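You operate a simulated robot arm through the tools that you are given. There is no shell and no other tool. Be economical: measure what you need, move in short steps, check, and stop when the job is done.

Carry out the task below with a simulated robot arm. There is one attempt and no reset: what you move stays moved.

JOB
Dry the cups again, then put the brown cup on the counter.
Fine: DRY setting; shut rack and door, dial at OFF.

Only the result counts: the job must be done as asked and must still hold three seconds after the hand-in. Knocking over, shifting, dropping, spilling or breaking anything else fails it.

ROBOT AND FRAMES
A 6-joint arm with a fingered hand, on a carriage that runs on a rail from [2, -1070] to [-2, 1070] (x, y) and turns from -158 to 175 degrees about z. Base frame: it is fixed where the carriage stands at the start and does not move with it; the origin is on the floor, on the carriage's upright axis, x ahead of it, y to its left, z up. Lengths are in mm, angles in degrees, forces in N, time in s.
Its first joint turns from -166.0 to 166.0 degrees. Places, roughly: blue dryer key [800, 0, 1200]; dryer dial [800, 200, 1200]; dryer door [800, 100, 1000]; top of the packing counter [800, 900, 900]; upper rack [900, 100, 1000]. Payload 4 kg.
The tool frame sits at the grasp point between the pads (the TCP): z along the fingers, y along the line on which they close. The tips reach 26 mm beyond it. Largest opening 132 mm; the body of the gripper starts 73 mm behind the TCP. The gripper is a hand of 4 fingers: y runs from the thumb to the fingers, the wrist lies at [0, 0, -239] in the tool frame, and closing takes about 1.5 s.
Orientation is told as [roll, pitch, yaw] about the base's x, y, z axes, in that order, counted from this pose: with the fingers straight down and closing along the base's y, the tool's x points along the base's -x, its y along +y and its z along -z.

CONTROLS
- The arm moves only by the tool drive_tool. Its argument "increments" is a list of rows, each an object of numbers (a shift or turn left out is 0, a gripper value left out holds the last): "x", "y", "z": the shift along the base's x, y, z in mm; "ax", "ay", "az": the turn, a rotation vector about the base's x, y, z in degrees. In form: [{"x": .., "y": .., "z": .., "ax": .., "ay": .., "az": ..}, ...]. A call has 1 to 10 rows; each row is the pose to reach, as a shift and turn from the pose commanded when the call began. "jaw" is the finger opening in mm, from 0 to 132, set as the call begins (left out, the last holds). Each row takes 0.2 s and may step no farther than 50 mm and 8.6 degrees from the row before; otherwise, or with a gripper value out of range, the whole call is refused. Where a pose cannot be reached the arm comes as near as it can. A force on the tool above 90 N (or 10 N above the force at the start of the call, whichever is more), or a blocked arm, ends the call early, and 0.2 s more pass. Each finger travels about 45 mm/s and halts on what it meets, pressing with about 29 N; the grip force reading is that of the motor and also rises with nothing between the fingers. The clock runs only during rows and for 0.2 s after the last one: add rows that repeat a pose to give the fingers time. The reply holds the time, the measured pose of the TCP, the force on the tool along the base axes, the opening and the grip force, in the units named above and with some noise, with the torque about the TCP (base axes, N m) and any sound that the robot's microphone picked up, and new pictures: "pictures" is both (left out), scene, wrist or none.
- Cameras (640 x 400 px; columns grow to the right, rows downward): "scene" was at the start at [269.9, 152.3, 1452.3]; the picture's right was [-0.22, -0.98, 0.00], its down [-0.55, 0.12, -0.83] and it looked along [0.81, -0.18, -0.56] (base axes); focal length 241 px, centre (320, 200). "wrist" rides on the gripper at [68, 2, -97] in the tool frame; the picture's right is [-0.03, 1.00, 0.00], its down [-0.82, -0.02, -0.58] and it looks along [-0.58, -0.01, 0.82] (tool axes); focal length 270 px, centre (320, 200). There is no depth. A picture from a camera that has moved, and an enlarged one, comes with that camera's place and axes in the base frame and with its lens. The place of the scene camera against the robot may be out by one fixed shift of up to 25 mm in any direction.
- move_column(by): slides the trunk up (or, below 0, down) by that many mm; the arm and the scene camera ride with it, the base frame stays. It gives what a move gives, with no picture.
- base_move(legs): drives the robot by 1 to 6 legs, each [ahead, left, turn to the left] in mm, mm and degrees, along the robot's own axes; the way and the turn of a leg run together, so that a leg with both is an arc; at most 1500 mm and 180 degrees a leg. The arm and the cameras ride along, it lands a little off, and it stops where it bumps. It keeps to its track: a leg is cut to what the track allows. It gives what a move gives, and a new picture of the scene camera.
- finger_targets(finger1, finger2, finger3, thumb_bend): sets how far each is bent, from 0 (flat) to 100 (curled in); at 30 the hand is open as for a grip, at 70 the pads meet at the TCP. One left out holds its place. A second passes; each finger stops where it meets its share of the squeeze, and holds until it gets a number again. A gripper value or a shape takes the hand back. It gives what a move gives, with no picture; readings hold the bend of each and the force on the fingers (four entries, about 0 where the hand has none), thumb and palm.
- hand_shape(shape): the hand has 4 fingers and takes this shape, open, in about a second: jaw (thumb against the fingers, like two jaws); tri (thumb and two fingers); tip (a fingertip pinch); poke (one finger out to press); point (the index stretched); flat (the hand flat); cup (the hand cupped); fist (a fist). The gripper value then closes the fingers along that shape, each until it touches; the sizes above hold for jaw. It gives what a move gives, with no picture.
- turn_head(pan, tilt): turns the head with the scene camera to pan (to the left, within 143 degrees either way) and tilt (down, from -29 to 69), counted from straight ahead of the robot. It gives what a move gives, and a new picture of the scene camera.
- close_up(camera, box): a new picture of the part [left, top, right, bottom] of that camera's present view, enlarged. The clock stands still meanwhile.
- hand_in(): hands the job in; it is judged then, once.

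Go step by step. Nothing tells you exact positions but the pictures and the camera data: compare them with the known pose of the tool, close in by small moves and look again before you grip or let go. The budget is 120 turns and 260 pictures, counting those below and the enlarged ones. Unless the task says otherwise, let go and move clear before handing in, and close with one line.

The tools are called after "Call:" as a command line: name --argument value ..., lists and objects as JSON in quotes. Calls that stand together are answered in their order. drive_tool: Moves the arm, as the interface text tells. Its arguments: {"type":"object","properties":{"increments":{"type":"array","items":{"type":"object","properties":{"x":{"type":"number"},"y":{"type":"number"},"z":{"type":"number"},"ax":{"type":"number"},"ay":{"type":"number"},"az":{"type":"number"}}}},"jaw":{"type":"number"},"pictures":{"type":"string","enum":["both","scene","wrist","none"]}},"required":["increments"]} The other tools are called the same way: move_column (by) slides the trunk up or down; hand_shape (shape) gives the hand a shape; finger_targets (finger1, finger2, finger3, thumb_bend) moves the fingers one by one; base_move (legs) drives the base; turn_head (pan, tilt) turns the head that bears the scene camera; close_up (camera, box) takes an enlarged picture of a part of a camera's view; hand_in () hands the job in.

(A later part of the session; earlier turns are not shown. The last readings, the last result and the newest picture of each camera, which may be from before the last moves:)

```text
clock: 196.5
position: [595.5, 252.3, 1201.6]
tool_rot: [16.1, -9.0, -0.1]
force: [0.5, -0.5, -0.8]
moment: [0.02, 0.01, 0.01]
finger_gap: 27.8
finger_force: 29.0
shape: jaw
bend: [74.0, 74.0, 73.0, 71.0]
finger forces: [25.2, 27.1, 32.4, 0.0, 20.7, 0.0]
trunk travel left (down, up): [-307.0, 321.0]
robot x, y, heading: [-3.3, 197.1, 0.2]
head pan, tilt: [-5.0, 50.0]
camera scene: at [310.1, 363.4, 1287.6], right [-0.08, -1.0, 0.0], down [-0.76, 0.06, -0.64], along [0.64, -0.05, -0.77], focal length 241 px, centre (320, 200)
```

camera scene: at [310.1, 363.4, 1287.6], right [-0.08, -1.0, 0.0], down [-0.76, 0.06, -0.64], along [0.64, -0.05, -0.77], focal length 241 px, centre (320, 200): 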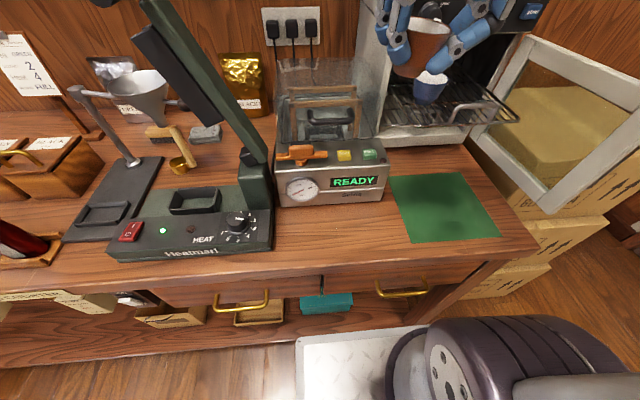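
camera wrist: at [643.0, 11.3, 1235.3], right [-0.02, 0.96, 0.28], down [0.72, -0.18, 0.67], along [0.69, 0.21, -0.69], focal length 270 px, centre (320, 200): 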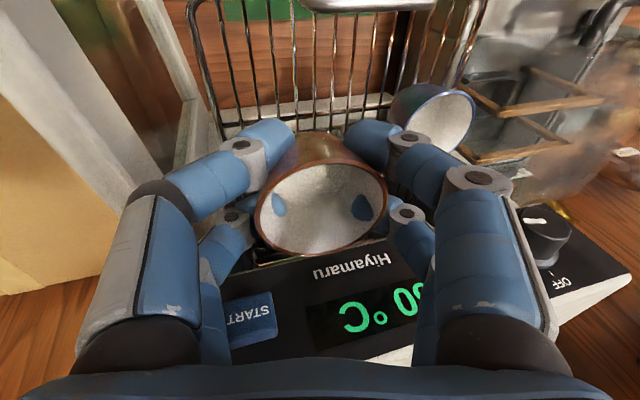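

A clear patch of bare counter lies in front of the steamer, around (555, 300). I'll shift over it and lower the trunk.

Call:
drive_tool --increments '[{"x": -10, "y": 12}, {"x": -20, "y": 24}, {"x": -30, "y": 36}, {"x": -38, "y": 46}, {"x": -38, "y": 46}]' --pictures "none"

Call:
move_column --by -190

Call:
turn_head --pan -15 --tilt 55

```text
clock: 197.7
position: [557.2, 292.4, 1200.3]
tool_rot: [17.0, -9.0, -0.2]
force: [-0.4, -0.1, -1.0]
moment: [0.01, 0.01, -0.01]
finger_gap: 27.5
finger_force: 28.7
shape: jaw
bend: [74.0, 74.0, 73.0, 71.0]
finger forces: [25.3, 27.2, 32.4, 0.1, 20.7, 0.0]
out of reach, approached as far as the arm can: row 4, 5
trunk travel left (down, up): [-307.0, 321.0]
robot x, y, heading: [2.5, 198.4, 0.2]
head pan, tilt: [-5.0, 50.0]
```

```text
clock: 199.8
position: [557.0, 293.0, 1008.7]
tool_rot: [17.0, -9.2, -0.1]
force: [-0.5, -1.2, -1.2]
moment: [-0.02, -0.02, -0.04]
finger_gap: 27.9
finger_force: 28.7
shape: jaw
bend: [74.0, 74.0, 73.0, 71.0]
finger forces: [25.1, 27.4, 32.4, 0.0, 20.6, 0.0]
trunk travel left (down, up): [-117.0, 511.0]
robot x, y, heading: [1.3, 199.1, 0.3]
head pan, tilt: [-5.0, 50.0]
```

```text
clock: 200.5
position: [559.1, 292.0, 1008.7]
tool_rot: [16.9, -8.9, -0.1]
force: [0.5, 0.0, -0.2]
moment: [0.0, 0.01, 0.01]
finger_gap: 27.8
finger_force: 29.5
shape: jaw
bend: [74.0, 74.0, 73.0, 71.0]
finger forces: [25.1, 27.4, 32.4, 0.0, 20.6, 0.1]
trunk travel left (down, up): [-117.0, 511.0]
robot x, y, heading: [-0.7, 195.4, 0.1]
head pan, tilt: [-15.0, 55.0]
camera scene: at [302.9, 351.5, 1090.3], right [-0.26, -0.97, 0.0], down [-0.79, 0.21, -0.57], along [0.55, -0.15, -0.82], focal length 241 px, centre (320, 200)
```

scene: 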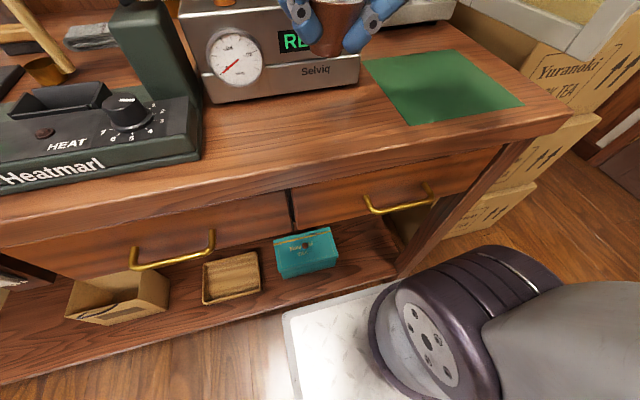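

Now lower toward the counter, watching force and view.

Call:
turn_head --pan -10 --tilt 32

Call:
drive_tool --increments '[{"z": -15}, {"z": -30}, {"z": -45}, {"z": -58}]' --pictures "both"

Call:
close_up --camera "scene" --box '[250, 120, 450, 280]'

```text
clock: 201.3
position: [556.7, 293.0, 1008.6]
tool_rot: [17.0, -9.0, -0.1]
force: [-0.8, -0.4, 0.2]
moment: [0.03, -0.02, -0.01]
finger_gap: 27.6
finger_force: 28.9
shape: jaw
bend: [74.0, 74.0, 73.0, 71.0]
finger forces: [25.0, 27.3, 32.3, 0.0, 20.6, 0.1]
trunk travel left (down, up): [-117.0, 511.0]
robot x, y, heading: [0.6, 196.3, 0.1]
head pan, tilt: [-10.0, 32.0]
camera scene: at [321.4, 354.6, 1123.1], right [-0.17, -0.99, 0.0], down [-0.52, 0.09, -0.85], along [0.84, -0.14, -0.53], focal length 241 px, centre (320, 200)
```

scene: 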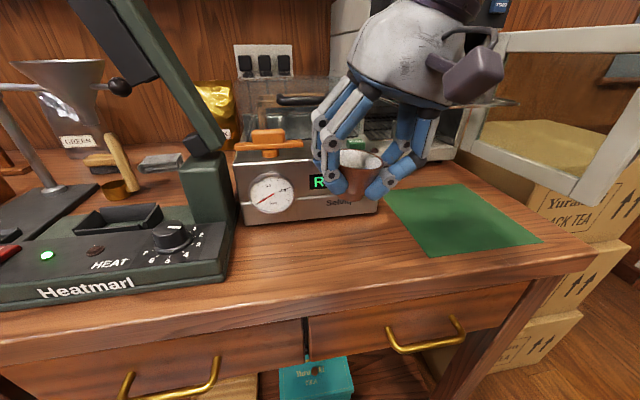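

```text
clock: 202.3
position: [558.1, 291.0, 951.7]
tool_rot: [17.1, -9.1, 0.0]
force: [0.4, -0.7, -0.1]
moment: [0.0, 0.01, -0.03]
finger_gap: 27.7
finger_force: 29.2
shape: jaw
bend: [74.0, 74.0, 73.0, 71.0]
finger forces: [24.9, 28.0, 32.4, 0.0, 20.4, 0.0]
trunk travel left (down, up): [-117.0, 511.0]
robot x, y, heading: [-0.8, 200.3, 0.1]
head pan, tilt: [-10.0, 32.0]
camera scene: at [321.4, 354.6, 1123.2], right [-0.17, -0.99, 0.0], down [-0.52, 0.09, -0.85], along [0.84, -0.14, -0.53], focal length 241 px, centre (320, 200)
camera wrist: at [474.3, 264.7, 1031.4], right [-0.02, 0.96, 0.29], down [0.72, -0.19, 0.67], along [0.69, 0.22, -0.68], focal length 270 px, centre (320, 200)
```

scene: 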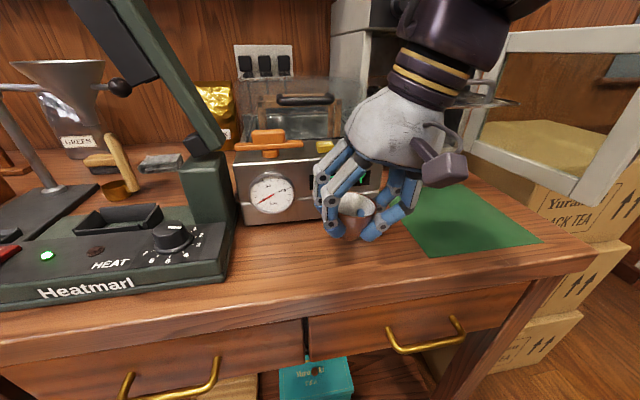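
wrist: 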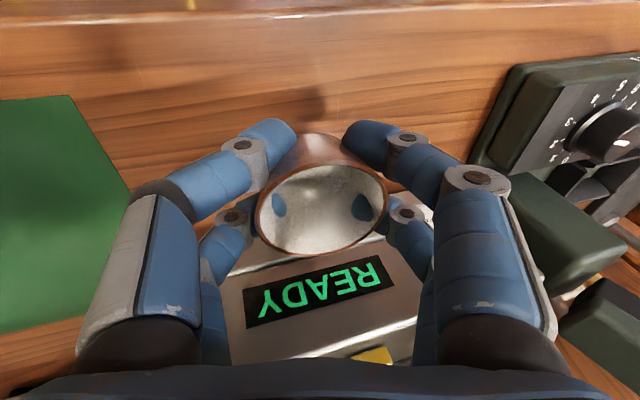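

```text
2.50 times, centred on (350, 200) of scene
camera zoom: at [321.4, 354.6, 1123.2], right [-0.17, -0.99, 0.0], down [-0.52, 0.09, -0.85], along [0.84, -0.14, -0.53], focal length 602 px, centre (245, 200)
```

zoom: 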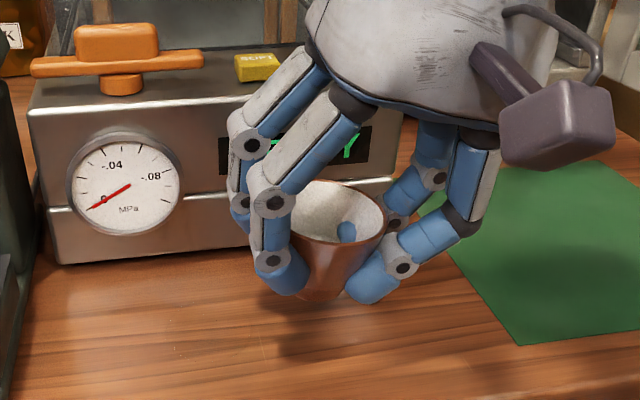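

The cup tilts with the hand by some 15°, so its right base edge will touch first. I'll lower in small steps until contact.

Call:
drive_tool --increments '[{"z": -3}, {"z": -6}, {"z": -9}]' --pictures "none"

Call:
close_up --camera "scene" --box '[300, 160, 420, 260]'

```text
clock: 203.1
position: [556.8, 291.0, 942.0]
tool_rot: [17.0, -9.1, -0.1]
force: [0.1, -0.3, -0.1]
moment: [0.0, -0.03, -0.02]
finger_gap: 27.3
finger_force: 28.5
shape: jaw
bend: [74.0, 74.0, 73.0, 71.0]
finger forces: [27.0, 28.5, 32.3, 0.1, 19.3, 0.0]
trunk travel left (down, up): [-117.0, 511.0]
robot x, y, heading: [2.1, 195.7, -0.0]
head pan, tilt: [-10.0, 32.0]
```

```text
4.00 times, centred on (360, 210) of scene
camera zoom: at [321.4, 354.6, 1123.2], right [-0.17, -0.99, 0.0], down [-0.52, 0.09, -0.85], along [0.84, -0.14, -0.53], focal length 964 px, centre (160, 160)
```

zoom: 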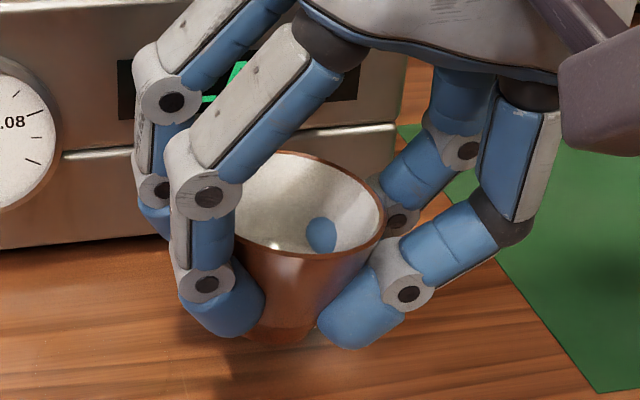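

Still just above the surface. Continue down in 2–3 mm steps.

Call:
drive_tool --increments '[{"z": -3}, {"z": -5}]' --pictures "none"

Call:
drive_tool --increments '[{"z": -2}, {"z": -4}]' --pictures "none"

Call:
close_up --camera "scene" --box '[300, 160, 420, 260]'

```text
clock: 203.7
position: [556.6, 292.8, 937.5]
tool_rot: [17.0, -8.9, -0.1]
force: [-0.5, 0.0, 0.0]
moment: [-0.01, -0.01, 0.0]
finger_gap: 26.7
finger_force: 28.9
shape: jaw
bend: [74.0, 74.0, 73.0, 71.0]
finger forces: [26.9, 28.4, 32.2, 0.0, 19.0, 0.0]
trunk travel left (down, up): [-117.0, 511.0]
robot x, y, heading: [-1.6, 197.1, 0.1]
head pan, tilt: [-10.0, 32.0]
```

```text
clock: 204.3
position: [558.5, 291.9, 934.8]
tool_rot: [17.0, -9.1, -0.1]
force: [0.9, -0.8, -0.8]
moment: [0.01, 0.0, -0.04]
finger_gap: 26.7
finger_force: 29.4
shape: jaw
bend: [74.0, 74.0, 73.0, 71.0]
finger forces: [26.6, 28.3, 32.6, 0.0, 18.9, 0.1]
trunk travel left (down, up): [-117.0, 511.0]
robot x, y, heading: [-0.0, 194.8, 0.0]
head pan, tilt: [-10.0, 32.0]
```

```text
4.00 times, centred on (360, 210) of scene
camera zoom: at [321.4, 354.6, 1123.2], right [-0.17, -0.99, 0.0], down [-0.52, 0.09, -0.85], along [0.84, -0.14, -0.53], focal length 964 px, centre (160, 160)
```

zoom: 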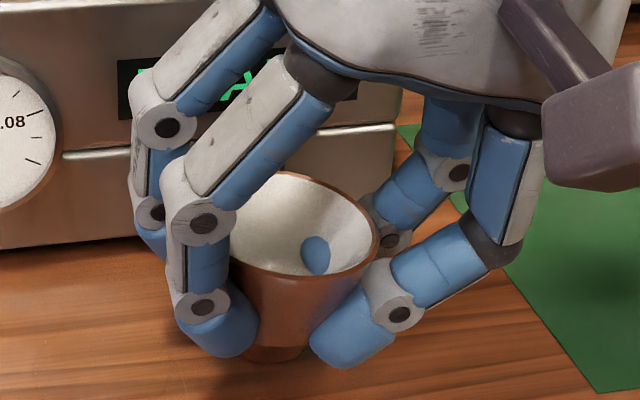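

Call:
drive_tool --increments '[{"z": -2}, {"z": -4}]' --pictures "none"

Call:
drive_tool --increments '[{"z": -2}, {"z": -4}]' --pictures "none"

Call:
close_up --camera "scene" --box '[300, 160, 420, 260]'

```text
clock: 204.9
position: [558.1, 293.7, 929.9]
tool_rot: [17.0, -9.0, -0.1]
force: [-0.6, 0.0, -0.6]
moment: [0.01, 0.01, 0.06]
finger_gap: 26.7
finger_force: 29.5
shape: jaw
bend: [74.0, 74.0, 73.0, 71.0]
finger forces: [26.7, 28.3, 32.3, 0.1, 18.5, 0.0]
trunk travel left (down, up): [-117.0, 511.0]
robot x, y, heading: [-0.6, 197.8, 0.2]
head pan, tilt: [-10.0, 32.0]
```

```text
clock: 205.5
position: [556.5, 292.3, 926.0]
tool_rot: [16.9, -9.1, -0.1]
force: [-0.7, 0.6, 0.6]
moment: [0.0, 0.0, -0.02]
finger_gap: 26.4
finger_force: 29.2
shape: jaw
bend: [74.0, 74.0, 73.0, 71.0]
finger forces: [26.5, 28.2, 32.7, 0.0, 18.5, 0.1]
trunk travel left (down, up): [-117.0, 511.0]
robot x, y, heading: [0.0, 199.7, 0.4]
head pan, tilt: [-10.0, 32.0]
```

```text
4.00 times, centred on (360, 210) of scene
camera zoom: at [321.4, 354.6, 1123.2], right [-0.17, -0.99, 0.0], down [-0.52, 0.09, -0.85], along [0.84, -0.14, -0.53], focal length 964 px, centre (160, 160)
```

zoom: 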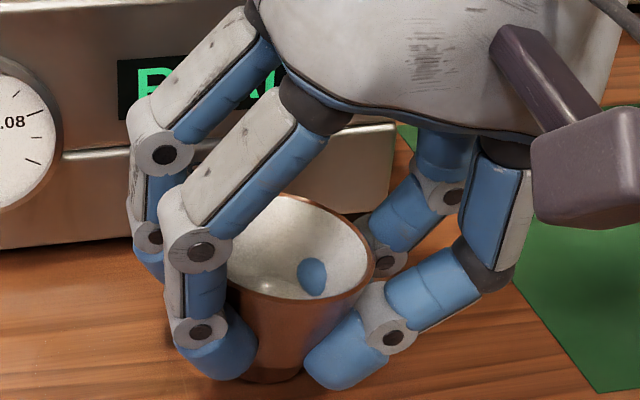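

Not down yet; the counter is a bit lower than assumed. Continue.

Call:
drive_tool --increments '[{"z": -3}, {"z": -6}]' --pictures "none"

Call:
drive_tool --increments '[{"z": -3}, {"z": -6}]' --pictures "none"

Call:
close_up --camera "scene" --box '[290, 170, 410, 270]'

```text
clock: 206.1
position: [558.0, 292.3, 920.3]
tool_rot: [17.0, -9.2, -0.2]
force: [-2.1, -0.1, 10.2]
moment: [-0.19, 0.03, 0.0]
finger_gap: 26.7
finger_force: 29.0
shape: jaw
bend: [74.0, 74.0, 74.0, 71.0]
finger forces: [26.3, 30.1, 31.5, 0.0, 19.7, 0.1]
trunk travel left (down, up): [-117.0, 511.0]
robot x, y, heading: [4.1, 198.7, -0.0]
head pan, tilt: [-10.0, 32.0]
```

```text
clock: 206.7
position: [558.0, 292.0, 916.5]
tool_rot: [17.1, -9.3, -0.1]
force: [-0.3, 2.6, 34.5]
moment: [-0.12, -0.15, 0.04]
finger_gap: 27.7
finger_force: 28.7
shape: jaw
bend: [74.0, 73.0, 76.0, 73.0]
finger forces: [28.7, 32.8, 36.0, 0.1, 20.4, 0.0]
trunk travel left (down, up): [-117.0, 511.0]
robot x, y, heading: [2.4, 197.8, 0.2]
head pan, tilt: [-10.0, 32.0]
```

```text
4.00 times, centred on (350, 220) of scene
camera zoom: at [320.8, 354.6, 1123.6], right [-0.17, -0.99, 0.0], down [-0.52, 0.09, -0.85], along [0.84, -0.14, -0.53], focal length 964 px, centre (200, 120)
```

zoom: 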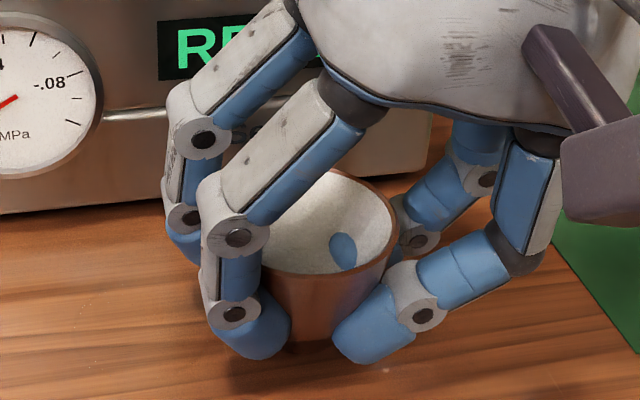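

Contact at z≈921. I'll ease back 4 mm and open the fingers slightly.

Call:
drive_tool --increments '[{"z": 2}, {"z": 4}, {"z": 4}]' --pictures "none"

Call:
drive_tool --increments '[{}, {}]' --jaw 32 --pictures "wrist"

Call:
close_up --camera "scene" --box '[290, 170, 410, 270]'

```text
clock: 207.5
position: [557.6, 291.3, 917.7]
tool_rot: [17.0, -9.0, -0.1]
force: [2.8, 4.0, 12.9]
moment: [-0.08, -0.17, 0.04]
finger_gap: 27.0
finger_force: 29.3
shape: jaw
bend: [74.0, 73.0, 76.0, 73.0]
finger forces: [28.4, 31.5, 36.0, 0.1, 19.9, 0.0]
trunk travel left (down, up): [-117.0, 511.0]
robot x, y, heading: [-3.8, 198.7, 0.2]
head pan, tilt: [-10.0, 32.0]
```

```text
clock: 208.1
position: [557.1, 291.5, 918.2]
tool_rot: [17.0, -8.9, -0.2]
force: [-0.4, 0.8, 1.1]
moment: [0.0, -0.01, -0.02]
finger_gap: 33.3
finger_force: 0.0
shape: jaw
bend: [73.0, 72.0, 73.0, 70.0]
finger forces: [0.1, 1.7, 1.5, 0.0, 0.1, 0.0]
trunk travel left (down, up): [-117.0, 511.0]
robot x, y, heading: [0.7, 197.4, 0.2]
head pan, tilt: [-10.0, 32.0]
camera wrist: at [473.5, 265.2, 997.2], right [-0.02, 0.96, 0.29], down [0.72, -0.19, 0.67], along [0.69, 0.22, -0.69], focal length 270 px, centre (320, 200)
```

wrist: 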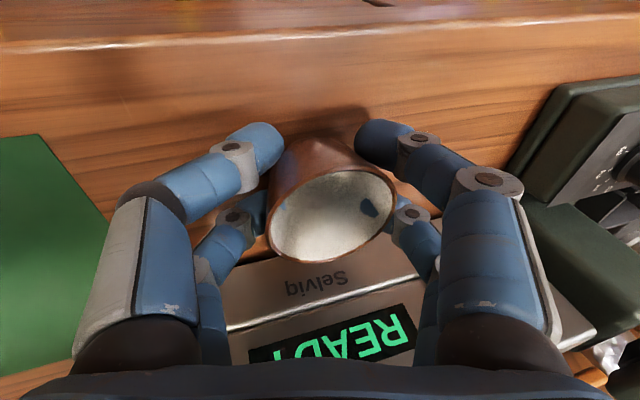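

```text
4.00 times, centred on (350, 220) of scene
camera zoom: at [321.4, 354.5, 1123.1], right [-0.17, -0.99, 0.0], down [-0.52, 0.09, -0.85], along [0.84, -0.14, -0.53], focal length 964 px, centre (200, 120)
```

zoom: 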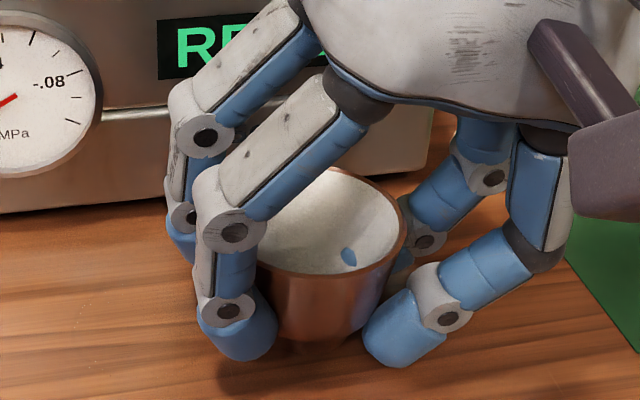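

The cup has settled nearly upright. Open further, gently.

Call:
drive_tool --increments '[{}, {}, {}]' --jaw 46 --pictures "none"

Call:
drive_tool --increments '[{}, {}, {}]' --jaw 72 --pictures "wrist"

Call:
close_up --camera "scene" --box '[290, 170, 410, 270]'

```text
clock: 208.9
position: [557.5, 292.4, 917.5]
tool_rot: [17.0, -9.0, 0.0]
force: [-0.1, 0.4, 1.9]
moment: [-0.02, 0.05, -0.02]
finger_gap: 44.7
finger_force: 0.1
shape: jaw
bend: [73.0, 73.0, 73.0, 71.0]
finger forces: [0.0, 0.0, 0.0, 0.0, 1.7, 0.1]
trunk travel left (down, up): [-117.0, 511.0]
robot x, y, heading: [1.8, 196.8, 0.1]
head pan, tilt: [-10.0, 32.0]
```

```text
clock: 209.7
position: [558.0, 291.1, 918.3]
tool_rot: [16.9, -9.1, -0.2]
force: [0.0, 2.6, 10.1]
moment: [-0.19, 0.22, -0.05]
finger_gap: 63.5
finger_force: 0.0
shape: jaw
bend: [72.0, 72.0, 72.0, 73.0]
finger forces: [0.0, 0.0, 0.0, 0.0, 11.0, 0.0]
trunk travel left (down, up): [-117.0, 511.0]
robot x, y, heading: [-3.0, 196.9, 0.4]
head pan, tilt: [-10.0, 32.0]
camera wrist: at [473.7, 265.6, 998.3], right [-0.02, 0.96, 0.29], down [0.72, -0.19, 0.67], along [0.69, 0.22, -0.68], focal length 270 px, centre (320, 200)
```

wrist: 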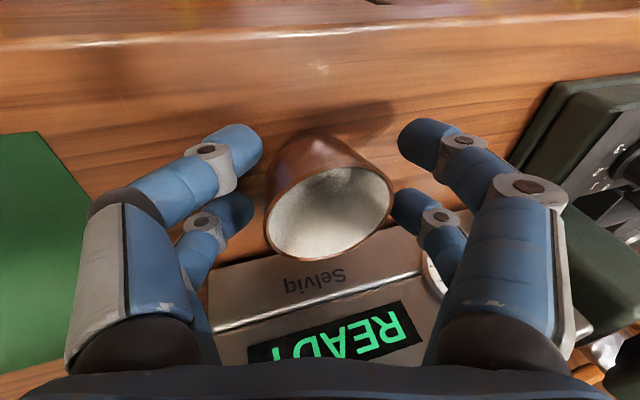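

```text
4.00 times, centred on (350, 220) of scene
camera zoom: at [321.2, 354.6, 1123.3], right [-0.17, -0.99, 0.0], down [-0.52, 0.09, -0.85], along [0.84, -0.14, -0.53], focal length 964 px, centre (200, 120)
```

zoom: 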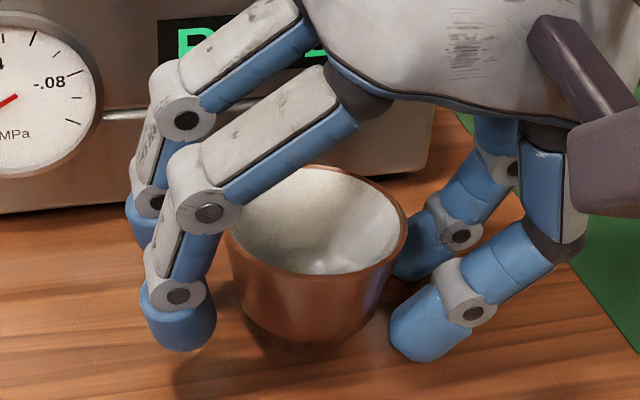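

The cup stands upright and free. The thumb is pressing the counter lightly; I'll raise a few millimetres and open wider before leaving.

Call:
drive_tool --increments '[{"z": 4}, {"z": 8}, {"z": 8}, {"z": 8}, {"z": 8}]' --jaw 105 --pictures "wrist"

Call:
close_up --camera "scene" --box '[290, 170, 410, 270]'

```text
clock: 210.9
position: [557.8, 292.5, 926.3]
tool_rot: [17.0, -9.2, -0.2]
force: [-0.1, 1.7, 6.4]
moment: [-0.25, 0.09, -0.06]
finger_gap: 104.3
finger_force: 0.1
shape: jaw
bend: [60.0, 60.0, 60.0, 41.0]
finger forces: [0.0, 0.0, 0.0, 0.0, 6.7, 0.0]
trunk travel left (down, up): [-117.0, 511.0]
robot x, y, heading: [6.5, 198.0, 0.1]
head pan, tilt: [-10.0, 32.0]
camera wrist: at [473.7, 265.8, 1005.9], right [-0.02, 0.96, 0.29], down [0.72, -0.19, 0.67], along [0.69, 0.22, -0.68], focal length 270 px, centre (320, 200)
```

wrist: 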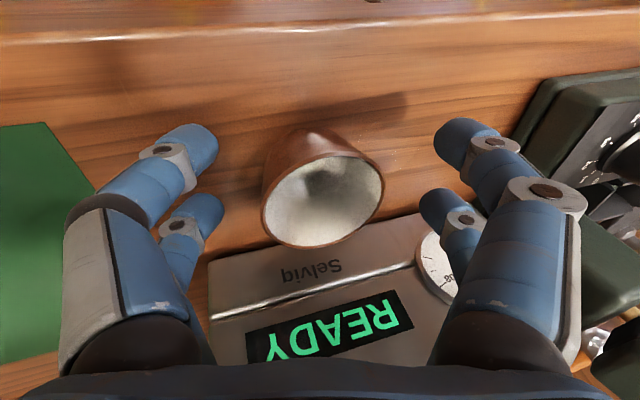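

```text
4.00 times, centred on (350, 220) of scene
camera zoom: at [321.3, 354.6, 1123.3], right [-0.17, -0.99, 0.0], down [-0.52, 0.09, -0.85], along [0.84, -0.14, -0.53], focal length 964 px, centre (200, 120)
```

zoom: 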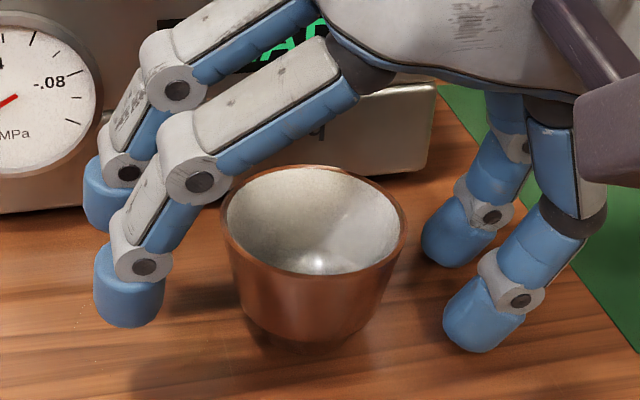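

The cup stands free with wide clearance. Rise straight up.

Call:
drive_tool --increments '[{"z": 15}, {"z": 35}, {"z": 60}, {"z": 90}, {"z": 120}]' --pictures "none"

Call:
move_column --by 120

Call:
turn_head --pan -5 --tilt 38

```text
clock: 212.1
position: [557.2, 289.9, 1046.6]
tool_rot: [17.1, -9.0, -0.1]
force: [0.2, 0.4, -0.1]
moment: [-0.02, 0.03, 0.01]
finger_gap: 104.7
finger_force: 0.1
shape: jaw
bend: [60.0, 60.0, 60.0, 45.0]
finger forces: [0.1, 0.1, 0.0, 0.0, 0.1, 0.0]
trunk travel left (down, up): [-117.0, 511.0]
robot x, y, heading: [-1.5, 199.3, 0.3]
head pan, tilt: [-10.0, 32.0]
```

```text
clock: 213.6
position: [556.7, 291.7, 1165.7]
tool_rot: [17.3, -9.0, -0.1]
force: [-0.4, 0.1, 0.6]
moment: [-0.02, 0.01, 0.02]
finger_gap: 104.7
finger_force: 0.0
shape: jaw
bend: [60.0, 60.0, 60.0, 45.0]
finger forces: [0.0, 0.0, 0.1, 0.1, 0.0, 0.0]
trunk travel left (down, up): [-237.0, 391.0]
robot x, y, heading: [0.6, 197.0, 0.2]
head pan, tilt: [-10.0, 32.0]
```

```text
clock: 214.3
position: [557.2, 291.3, 1165.8]
tool_rot: [17.1, -8.9, -0.1]
force: [0.6, -0.2, -0.3]
moment: [-0.01, -0.01, 0.01]
finger_gap: 104.4
finger_force: 0.0
shape: jaw
bend: [60.0, 60.0, 60.0, 45.0]
finger forces: [0.1, 0.0, 0.0, 0.0, 0.1, 0.0]
trunk travel left (down, up): [-237.0, 391.0]
robot x, y, heading: [-0.7, 198.6, 0.1]
head pan, tilt: [-5.0, 38.0]
camera scene: at [327.8, 362.6, 1235.1], right [-0.08, -1.0, 0.0], down [-0.61, 0.05, -0.79], along [0.79, -0.07, -0.62], focal length 241 px, centre (320, 200)
```

scene: 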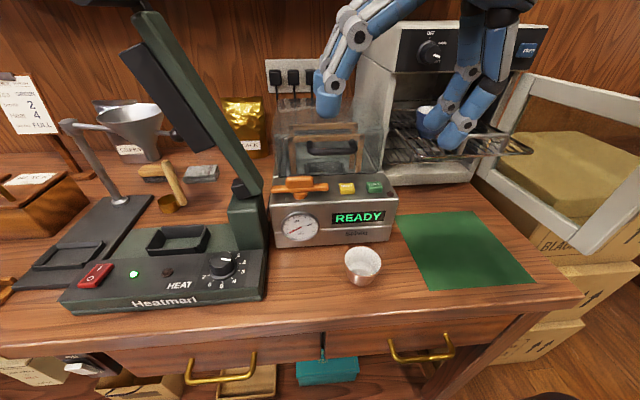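

The brown cup stands on bare counter. Next: push the rack in. I'll drive right so the rack is straight ahead and level the closed hand.

Call:
base_move --legs '[[0, -115, 0]]'

Call:
drive_tool --increments '[{"x": 8, "y": -8, "ax": -2, "ay": -8}, {"x": 16, "y": -16, "ax": -4, "ay": -16}, {"x": 24, "y": -24, "ax": -6, "ay": -24}, {"x": 32, "y": -32, "ax": -8, "ay": -32}, {"x": 40, "y": -40, "ax": -10, "ay": -40}, {"x": 45, "y": -48, "ax": -12, "ay": -48}, {"x": 48, "y": -56, "ax": -14, "ay": -55}, {"x": 48, "y": -64, "ax": -16, "ay": -60}]' --jaw 0 --pictures "both"

```text
clock: 215.5
position: [556.5, 178.1, 1164.8]
tool_rot: [17.3, -9.0, -0.1]
force: [-0.4, 0.0, 0.1]
moment: [0.02, -0.02, 0.0]
finger_gap: 104.9
finger_force: 0.0
shape: jaw
bend: [60.0, 60.0, 60.0, 45.0]
finger forces: [0.0, 0.0, 0.0, 0.1, 0.1, 0.1]
trunk travel left (down, up): [-237.0, 391.0]
robot x, y, heading: [-1.0, 85.8, 0.0]
head pan, tilt: [-5.0, 38.0]
camera scene: at [328.2, 248.2, 1235.0], right [-0.09, -1.0, 0.0], down [-0.61, 0.05, -0.79], along [0.79, -0.07, -0.62], focal length 241 px, centre (320, 200)
```

scene: 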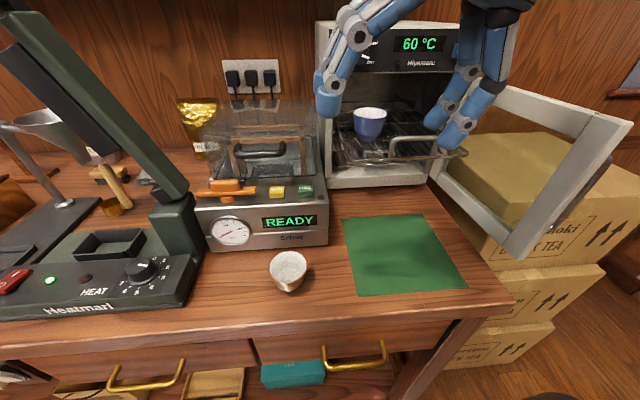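

```text
clock: 217.3
position: [604.7, 105.1, 1166.4]
tool_rot: [-17.3, -66.6, 24.5]
force: [0.1, 0.0, -0.8]
moment: [0.02, -0.04, 0.0]
finger_gap: 0.0
finger_force: 28.6
shape: jaw
bend: [62.0, 63.0, 63.0, 70.0]
finger forces: [0.0, 0.0, 0.1, 0.0, 0.0, 0.0]
out of reach, approached as far as the arm can: row 1, 2, 3, 4, 5, 6, 7, 8
trunk travel left (down, up): [-237.0, 391.0]
robot x, y, heading: [-2.6, 83.4, 0.4]
head pan, tilt: [-5.0, 38.0]
camera scene: at [328.2, 248.2, 1235.0], right [-0.09, -1.0, 0.0], down [-0.61, 0.05, -0.79], along [0.79, -0.07, -0.62], focal length 241 px, centre (320, 200)
camera wrist: at [489.6, 86.6, 1138.0], right [-0.14, 0.99, -0.09], down [-0.23, 0.06, 0.97], along [0.96, 0.16, 0.22], focal length 270 px, centre (320, 200)
```

scene: 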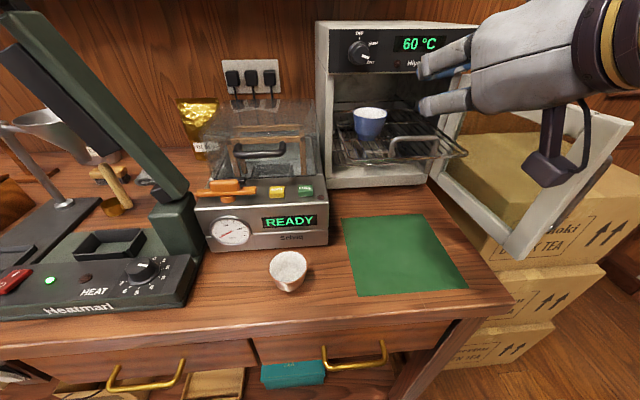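
wrist: 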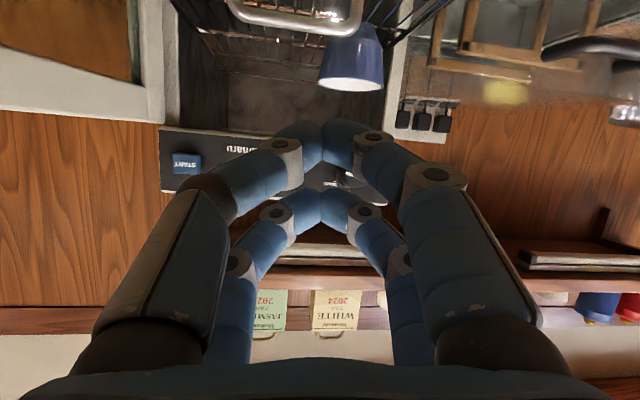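

Lower to handle height and line up with the handle's middle.

Call:
move_column --by -110

Call:
drive_tool --increments '[{"y": -6}, {"y": -12, "x": 5}, {"y": -13, "x": 15}]' --pictures "both"

Call:
close_up --camera "wrist" --box '[200, 60, 440, 220]'

```text
clock: 218.7
position: [606.6, 105.8, 1055.3]
tool_rot: [-17.1, -66.6, 24.4]
force: [-0.6, -1.0, 0.2]
moment: [0.0, -0.03, 0.05]
finger_gap: 0.1
finger_force: 29.0
shape: jaw
bend: [62.0, 63.0, 63.0, 70.0]
finger forces: [0.1, 0.1, 0.0, 0.0, 0.0, 0.0]
trunk travel left (down, up): [-127.0, 501.0]
robot x, y, heading: [1.6, 84.6, 0.2]
head pan, tilt: [-5.0, 38.0]
```

```text
clock: 219.5
position: [622.3, 91.9, 1055.1]
tool_rot: [-17.2, -66.5, 24.5]
force: [0.3, -0.6, -0.4]
moment: [0.01, -0.02, -0.01]
finger_gap: 0.0
finger_force: 28.8
shape: jaw
bend: [62.0, 63.0, 63.0, 70.0]
finger forces: [0.0, 0.1, 0.0, 0.1, 0.0, 0.1]
trunk travel left (down, up): [-127.0, 501.0]
robot x, y, heading: [-6.3, 86.8, 0.2]
head pan, tilt: [-5.0, 38.0]
camera scene: at [321.3, 248.2, 1124.1], right [-0.09, -1.0, 0.0], down [-0.61, 0.05, -0.79], along [0.79, -0.07, -0.62], focal length 241 px, centre (320, 200)
camera wrist: at [506.9, 74.2, 1026.8], right [-0.14, 0.99, -0.09], down [-0.23, 0.06, 0.97], along [0.96, 0.16, 0.22], focal length 270 px, centre (320, 200)
```

scene: 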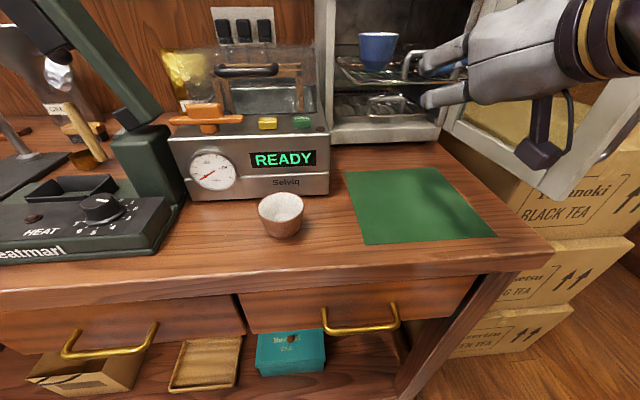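
wrist: 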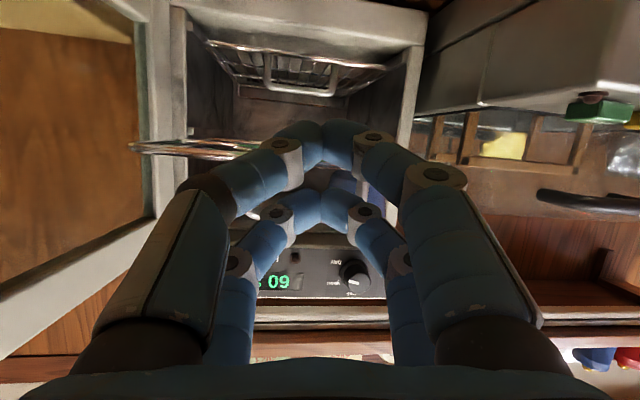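

```text
2.50 times, centred on (320, 140) of wrist
camera zoom: at [506.9, 74.2, 1026.8], right [-0.14, 0.99, -0.09], down [-0.23, 0.06, 0.97], along [0.96, 0.16, 0.22], focal length 676 px, centre (320, 350)
```

zoom: 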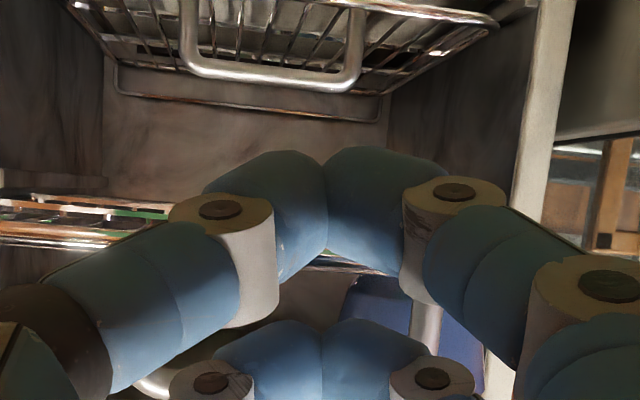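

The closed fingertips would pass through the loop, so I'll lower 20 mm to push on the rack's front rail instead.

Call:
drive_tool --increments '[{"z": -10}, {"z": -20, "y": 2}, {"z": -20, "y": 2, "x": 8}, {"z": -20, "y": 2, "x": 16}, {"z": -20, "y": 2, "x": 22}]' --pictures "wrist"

Call:
close_up --camera "wrist" --box '[200, 60, 440, 220]'

```text
clock: 220.7
position: [642.5, 93.9, 1036.6]
tool_rot: [-17.3, -66.6, 24.6]
force: [-0.4, -0.5, 0.0]
moment: [-0.03, -0.03, -0.03]
finger_gap: 0.0
finger_force: 29.2
shape: jaw
bend: [62.0, 63.0, 63.0, 70.0]
finger forces: [0.1, 0.0, 0.0, 0.0, 0.1, 0.0]
trunk travel left (down, up): [-127.0, 501.0]
robot x, y, heading: [0.8, 83.0, 0.4]
head pan, tilt: [-5.0, 38.0]
camera wrist: at [528.0, 75.5, 1008.3], right [-0.14, 0.99, -0.09], down [-0.23, 0.06, 0.97], along [0.96, 0.16, 0.22], focal length 270 px, centre (320, 200)
```

wrist: 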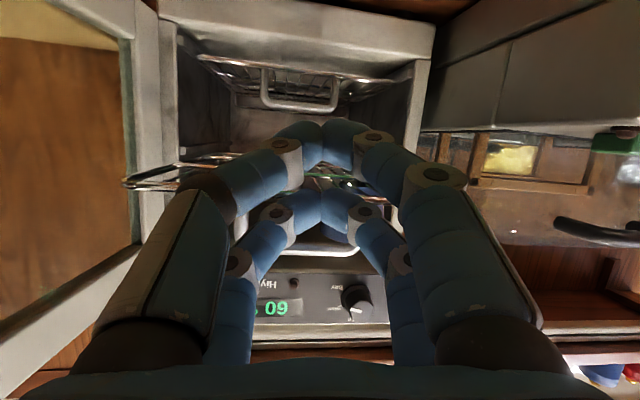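

```text
2.50 times, centred on (320, 140) of wrist
camera zoom: at [528.0, 75.5, 1008.3], right [-0.14, 0.99, -0.09], down [-0.23, 0.06, 0.97], along [0.96, 0.16, 0.22], focal length 676 px, centre (320, 350)
```

zoom: 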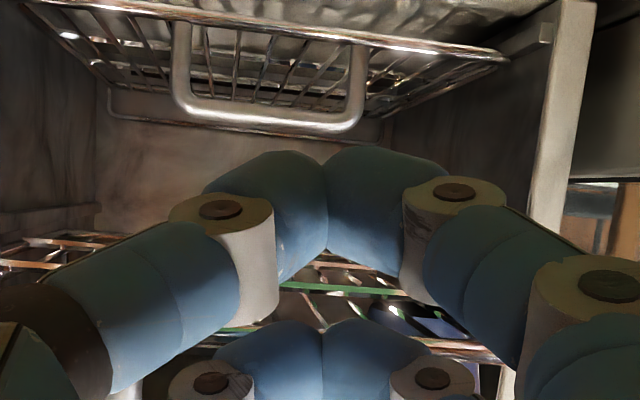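

The rail sits right at the upper fingertips. Push slowly.

Call:
drive_tool --increments '[{"x": 6}, {"x": 12}, {"x": 18}, {"x": 24}, {"x": 30}, {"x": 36}, {"x": 42}, {"x": 48}, {"x": 54}, {"x": 60}]' --pictures "both"

Call:
close_up --camera "wrist" --box '[200, 60, 440, 220]'

```text
clock: 222.9
position: [701.9, 92.6, 1035.2]
tool_rot: [-17.3, -66.7, 24.4]
force: [-0.6, -0.8, 0.3]
moment: [0.02, -0.03, 0.02]
finger_gap: 0.0
finger_force: 29.4
shape: jaw
bend: [62.0, 63.0, 63.0, 70.0]
finger forces: [0.1, 0.0, 0.0, 0.1, 0.1, 0.0]
trunk travel left (down, up): [-127.0, 501.0]
robot x, y, heading: [-4.1, 84.4, 0.0]
head pan, tilt: [-5.0, 38.0]
camera scene: at [321.4, 248.2, 1124.1], right [-0.09, -1.0, 0.0], down [-0.61, 0.05, -0.79], along [0.79, -0.07, -0.62], focal length 241 px, centre (320, 200)
camera wrist: at [586.5, 75.1, 1007.9], right [-0.14, 0.99, -0.09], down [-0.23, 0.06, 0.97], along [0.96, 0.16, 0.22], focal length 270 px, centre (320, 200)
```

scene: 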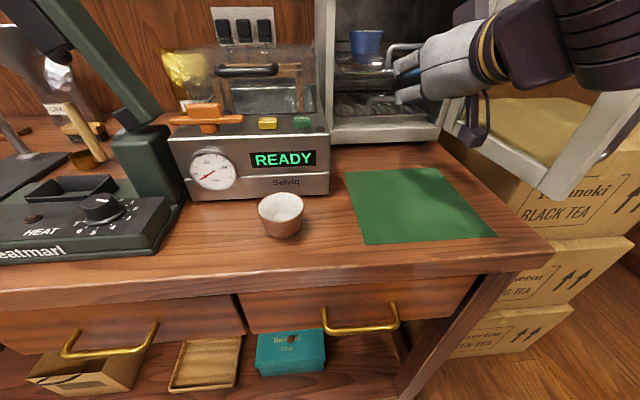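
wrist: 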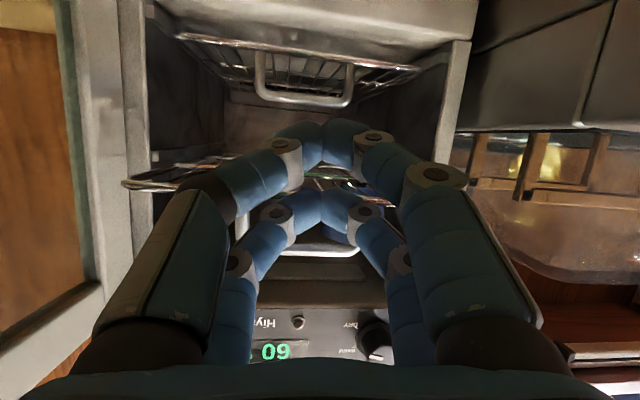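

```text
2.50 times, centred on (320, 140) of wrist
camera zoom: at [586.5, 75.1, 1007.9], right [-0.14, 0.99, -0.09], down [-0.23, 0.06, 0.97], along [0.96, 0.16, 0.22], focal length 676 px, centre (320, 350)
```

zoom: 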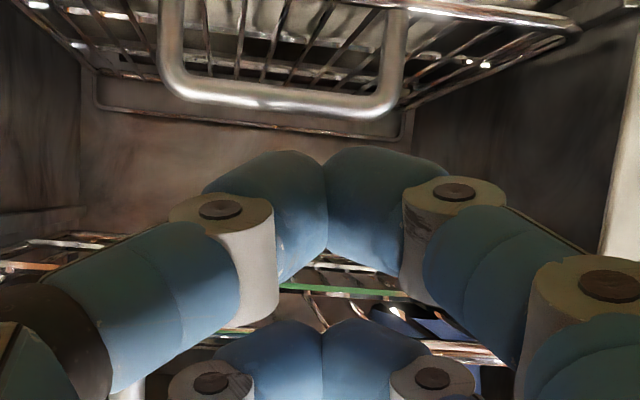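

The rack glides in. Continue.

Call:
drive_tool --increments '[{"x": 6}, {"x": 12}, {"x": 18}, {"x": 24}, {"x": 30}, {"x": 36}, {"x": 42}, {"x": 48}, {"x": 54}, {"x": 60}]' --pictures "none"

Call:
drive_tool --increments '[{"x": 5}, {"x": 10}, {"x": 15}, {"x": 20}]' --pictures "both"

Call:
close_up --camera "scene" --box '[310, 0, 530, 160]'

```text
clock: 225.1
position: [764.1, 94.8, 1035.1]
tool_rot: [-17.3, -66.6, 24.4]
force: [-0.1, -0.4, 1.1]
moment: [0.01, 0.02, 0.0]
finger_gap: 0.0
finger_force: 29.2
shape: jaw
bend: [62.0, 63.0, 63.0, 70.0]
finger forces: [0.0, 0.0, 0.0, 0.1, 0.0, 0.0]
trunk travel left (down, up): [-127.0, 501.0]
robot x, y, heading: [1.7, 85.4, 0.0]
head pan, tilt: [-5.0, 38.0]
```

```text
clock: 226.1
position: [781.8, 93.2, 1038.9]
tool_rot: [-17.3, -66.7, 24.6]
force: [-39.3, 0.0, 5.6]
moment: [0.04, -0.47, 0.39]
finger_gap: 0.1
finger_force: 28.8
shape: jaw
bend: [62.0, 68.0, 67.0, 70.0]
finger forces: [0.0, 0.1, 0.0, 0.1, 0.1, 0.0]
trunk travel left (down, up): [-127.0, 501.0]
robot x, y, heading: [-0.3, 83.0, 0.1]
head pan, tilt: [-5.0, 38.0]
camera scene: at [319.9, 248.1, 1124.6], right [-0.09, -1.0, 0.0], down [-0.61, 0.05, -0.79], along [0.79, -0.07, -0.61], focal length 241 px, centre (320, 200)
camera wrist: at [666.2, 74.9, 1010.2], right [-0.14, 0.99, -0.09], down [-0.24, 0.06, 0.97], along [0.96, 0.16, 0.22], focal length 270 px, centre (320, 200)
```

scene: 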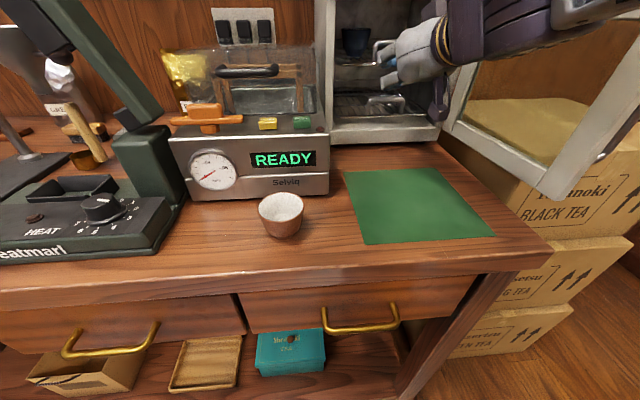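
wrist: 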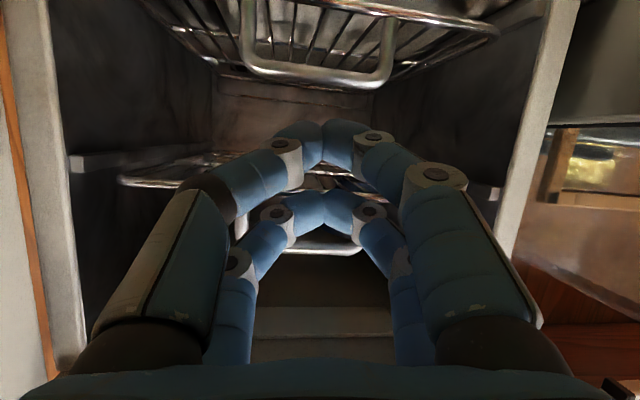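

```text
2.50 times, centred on (420, 80) of scene
camera zoom: at [319.9, 248.1, 1124.6], right [-0.09, -1.0, 0.0], down [-0.61, 0.05, -0.79], along [0.79, -0.07, -0.61], focal length 602 px, centre (70, 500)
```

zoom: 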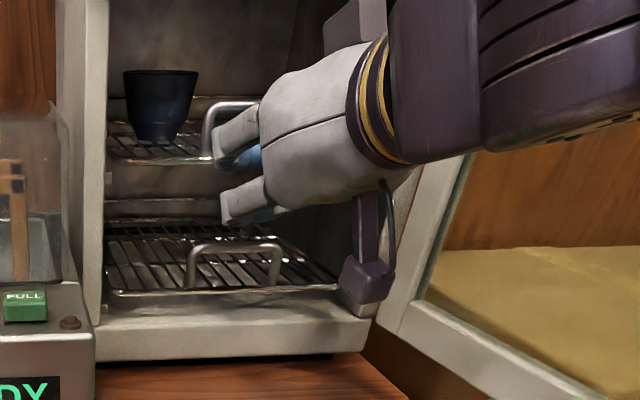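

The rack has hit its stop (39 N) and the blue cup is upright. I'll withdraw and then rise clear of the door's top.

Call:
drive_tool --increments '[{"x": -20}, {"x": -45}, {"x": -70}, {"x": -95}, {"x": -120}, {"x": -145}, {"x": -165}]' --pictures "none"

Call:
close_up --camera "scene" --box '[310, 0, 640, 230]'

Call:
move_column --by 210

Call:
base_move --legs '[[0, -245, 0]]'

```text
clock: 227.7
position: [617.2, 94.8, 1034.0]
tool_rot: [-17.1, -66.5, 24.3]
force: [0.3, -0.4, 0.1]
moment: [0.01, -0.03, -0.03]
finger_gap: 0.0
finger_force: 28.9
shape: jaw
bend: [62.0, 66.0, 65.0, 70.0]
finger forces: [0.0, 0.1, 0.0, 0.0, 0.0, 0.0]
trunk travel left (down, up): [-127.0, 501.0]
robot x, y, heading: [-0.8, 83.0, 0.2]
head pan, tilt: [-5.0, 38.0]
```

```text
1.74 times, centred on (475, 115) of scene
camera zoom: at [321.4, 248.1, 1124.1], right [-0.09, -1.0, 0.0], down [-0.61, 0.05, -0.79], along [0.79, -0.07, -0.62], focal length 419 px, centre (50, 348)
```

zoom: 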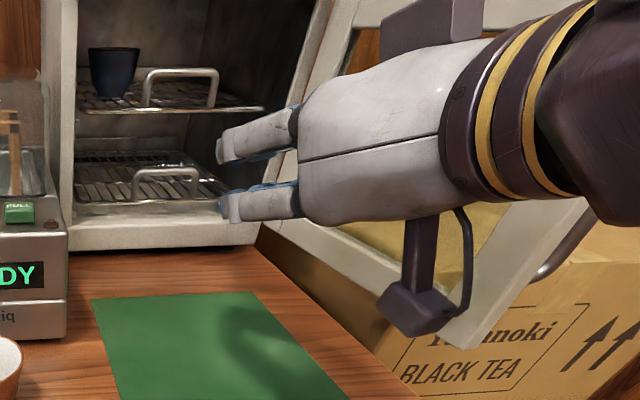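

```text
clock: 230.0
position: [618.3, 94.3, 1245.2]
tool_rot: [-17.2, -66.6, 24.4]
force: [1.1, -0.4, -0.4]
moment: [0.01, 0.0, -0.02]
finger_gap: 0.1
finger_force: 28.9
shape: jaw
bend: [62.0, 66.0, 65.0, 70.0]
finger forces: [0.0, 0.1, 0.0, 0.0, 0.1, 0.0]
trunk travel left (down, up): [-337.0, 291.0]
robot x, y, heading: [0.3, 82.5, -0.0]
head pan, tilt: [-5.0, 38.0]
```

```text
clock: 231.8
position: [618.6, -153.4, 1245.6]
tool_rot: [-17.2, -66.6, 24.6]
force: [-0.6, -0.1, -0.5]
moment: [-0.02, 0.02, -0.01]
finger_gap: 0.0
finger_force: 29.6
shape: jaw
bend: [62.0, 66.0, 65.0, 70.0]
finger forces: [0.1, 0.0, 0.0, 0.1, 0.0, 0.0]
trunk travel left (down, up): [-337.0, 291.0]
robot x, y, heading: [0.9, -167.7, 0.6]
head pan, tilt: [-5.0, 38.0]
camera scene: at [312.9, 0.9, 1334.4], right [-0.08, -1.0, 0.0], down [-0.61, 0.05, -0.79], along [0.79, -0.06, -0.62], focal length 241 px, centre (320, 200)
```

scene: 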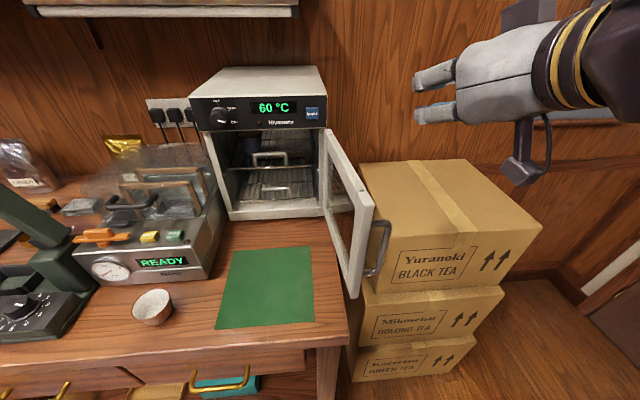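

Great view: door ~95° open, box to its right with the handle just in front of it. I'll lower the hand just above the box top level, then sweep left with the carriage to swing the door.

Call:
move_column --by -92

Call:
turn_head --pan 0 --tilt 25

Call:
close_up --camera "scene" --box '[300, 60, 620, 300]'

```text
clock: 233.1
position: [618.1, -152.1, 1152.7]
tool_rot: [-17.2, -66.6, 24.6]
force: [0.0, -0.1, 0.1]
moment: [0.0, 0.0, 0.0]
finger_gap: 0.0
finger_force: 29.3
shape: jaw
bend: [62.0, 66.0, 65.0, 70.0]
finger forces: [0.1, 0.1, 0.1, 0.0, 0.1, 0.0]
trunk travel left (down, up): [-245.0, 383.0]
robot x, y, heading: [2.6, -166.4, 0.3]
head pan, tilt: [-5.0, 38.0]
```

```text
clock: 233.8
position: [618.9, -152.7, 1153.1]
tool_rot: [-17.1, -66.5, 24.7]
force: [0.0, 0.1, 0.6]
moment: [0.01, 0.03, -0.03]
finger_gap: 0.0
finger_force: 29.1
shape: jaw
bend: [62.0, 66.0, 65.0, 70.0]
finger forces: [0.1, 0.0, 0.1, 0.0, 0.0, 0.1]
trunk travel left (down, up): [-245.0, 383.0]
robot x, y, heading: [-1.5, -165.4, 0.2]
head pan, tilt: [0.0, 25.0]
camera scene: at [333.7, 8.5, 1263.3], right [0.0, -1.0, 0.0], down [-0.42, 0.0, -0.91], along [0.91, 0.0, -0.42], focal length 241 px, centre (320, 200)
```

scene: 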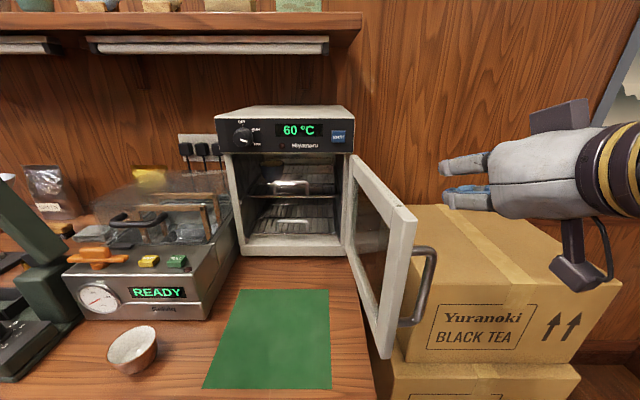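

```text
1.67 times, centred on (460, 180) of scene
camera zoom: at [333.7, 8.5, 1263.3], right [0.0, -1.0, 0.0], down [-0.42, 0.0, -0.91], along [0.91, 0.0, -0.42], focal length 402 px, centre (87, 233)
```

zoom: 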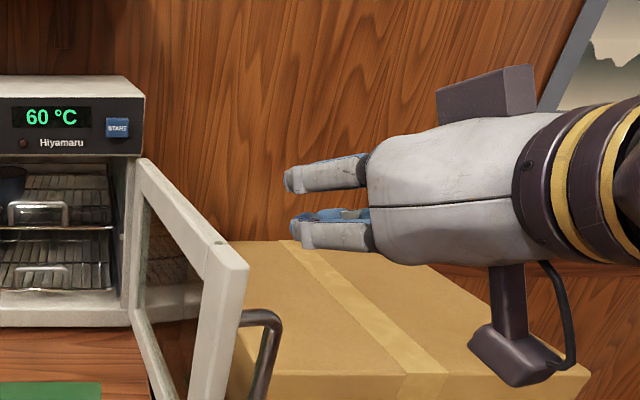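

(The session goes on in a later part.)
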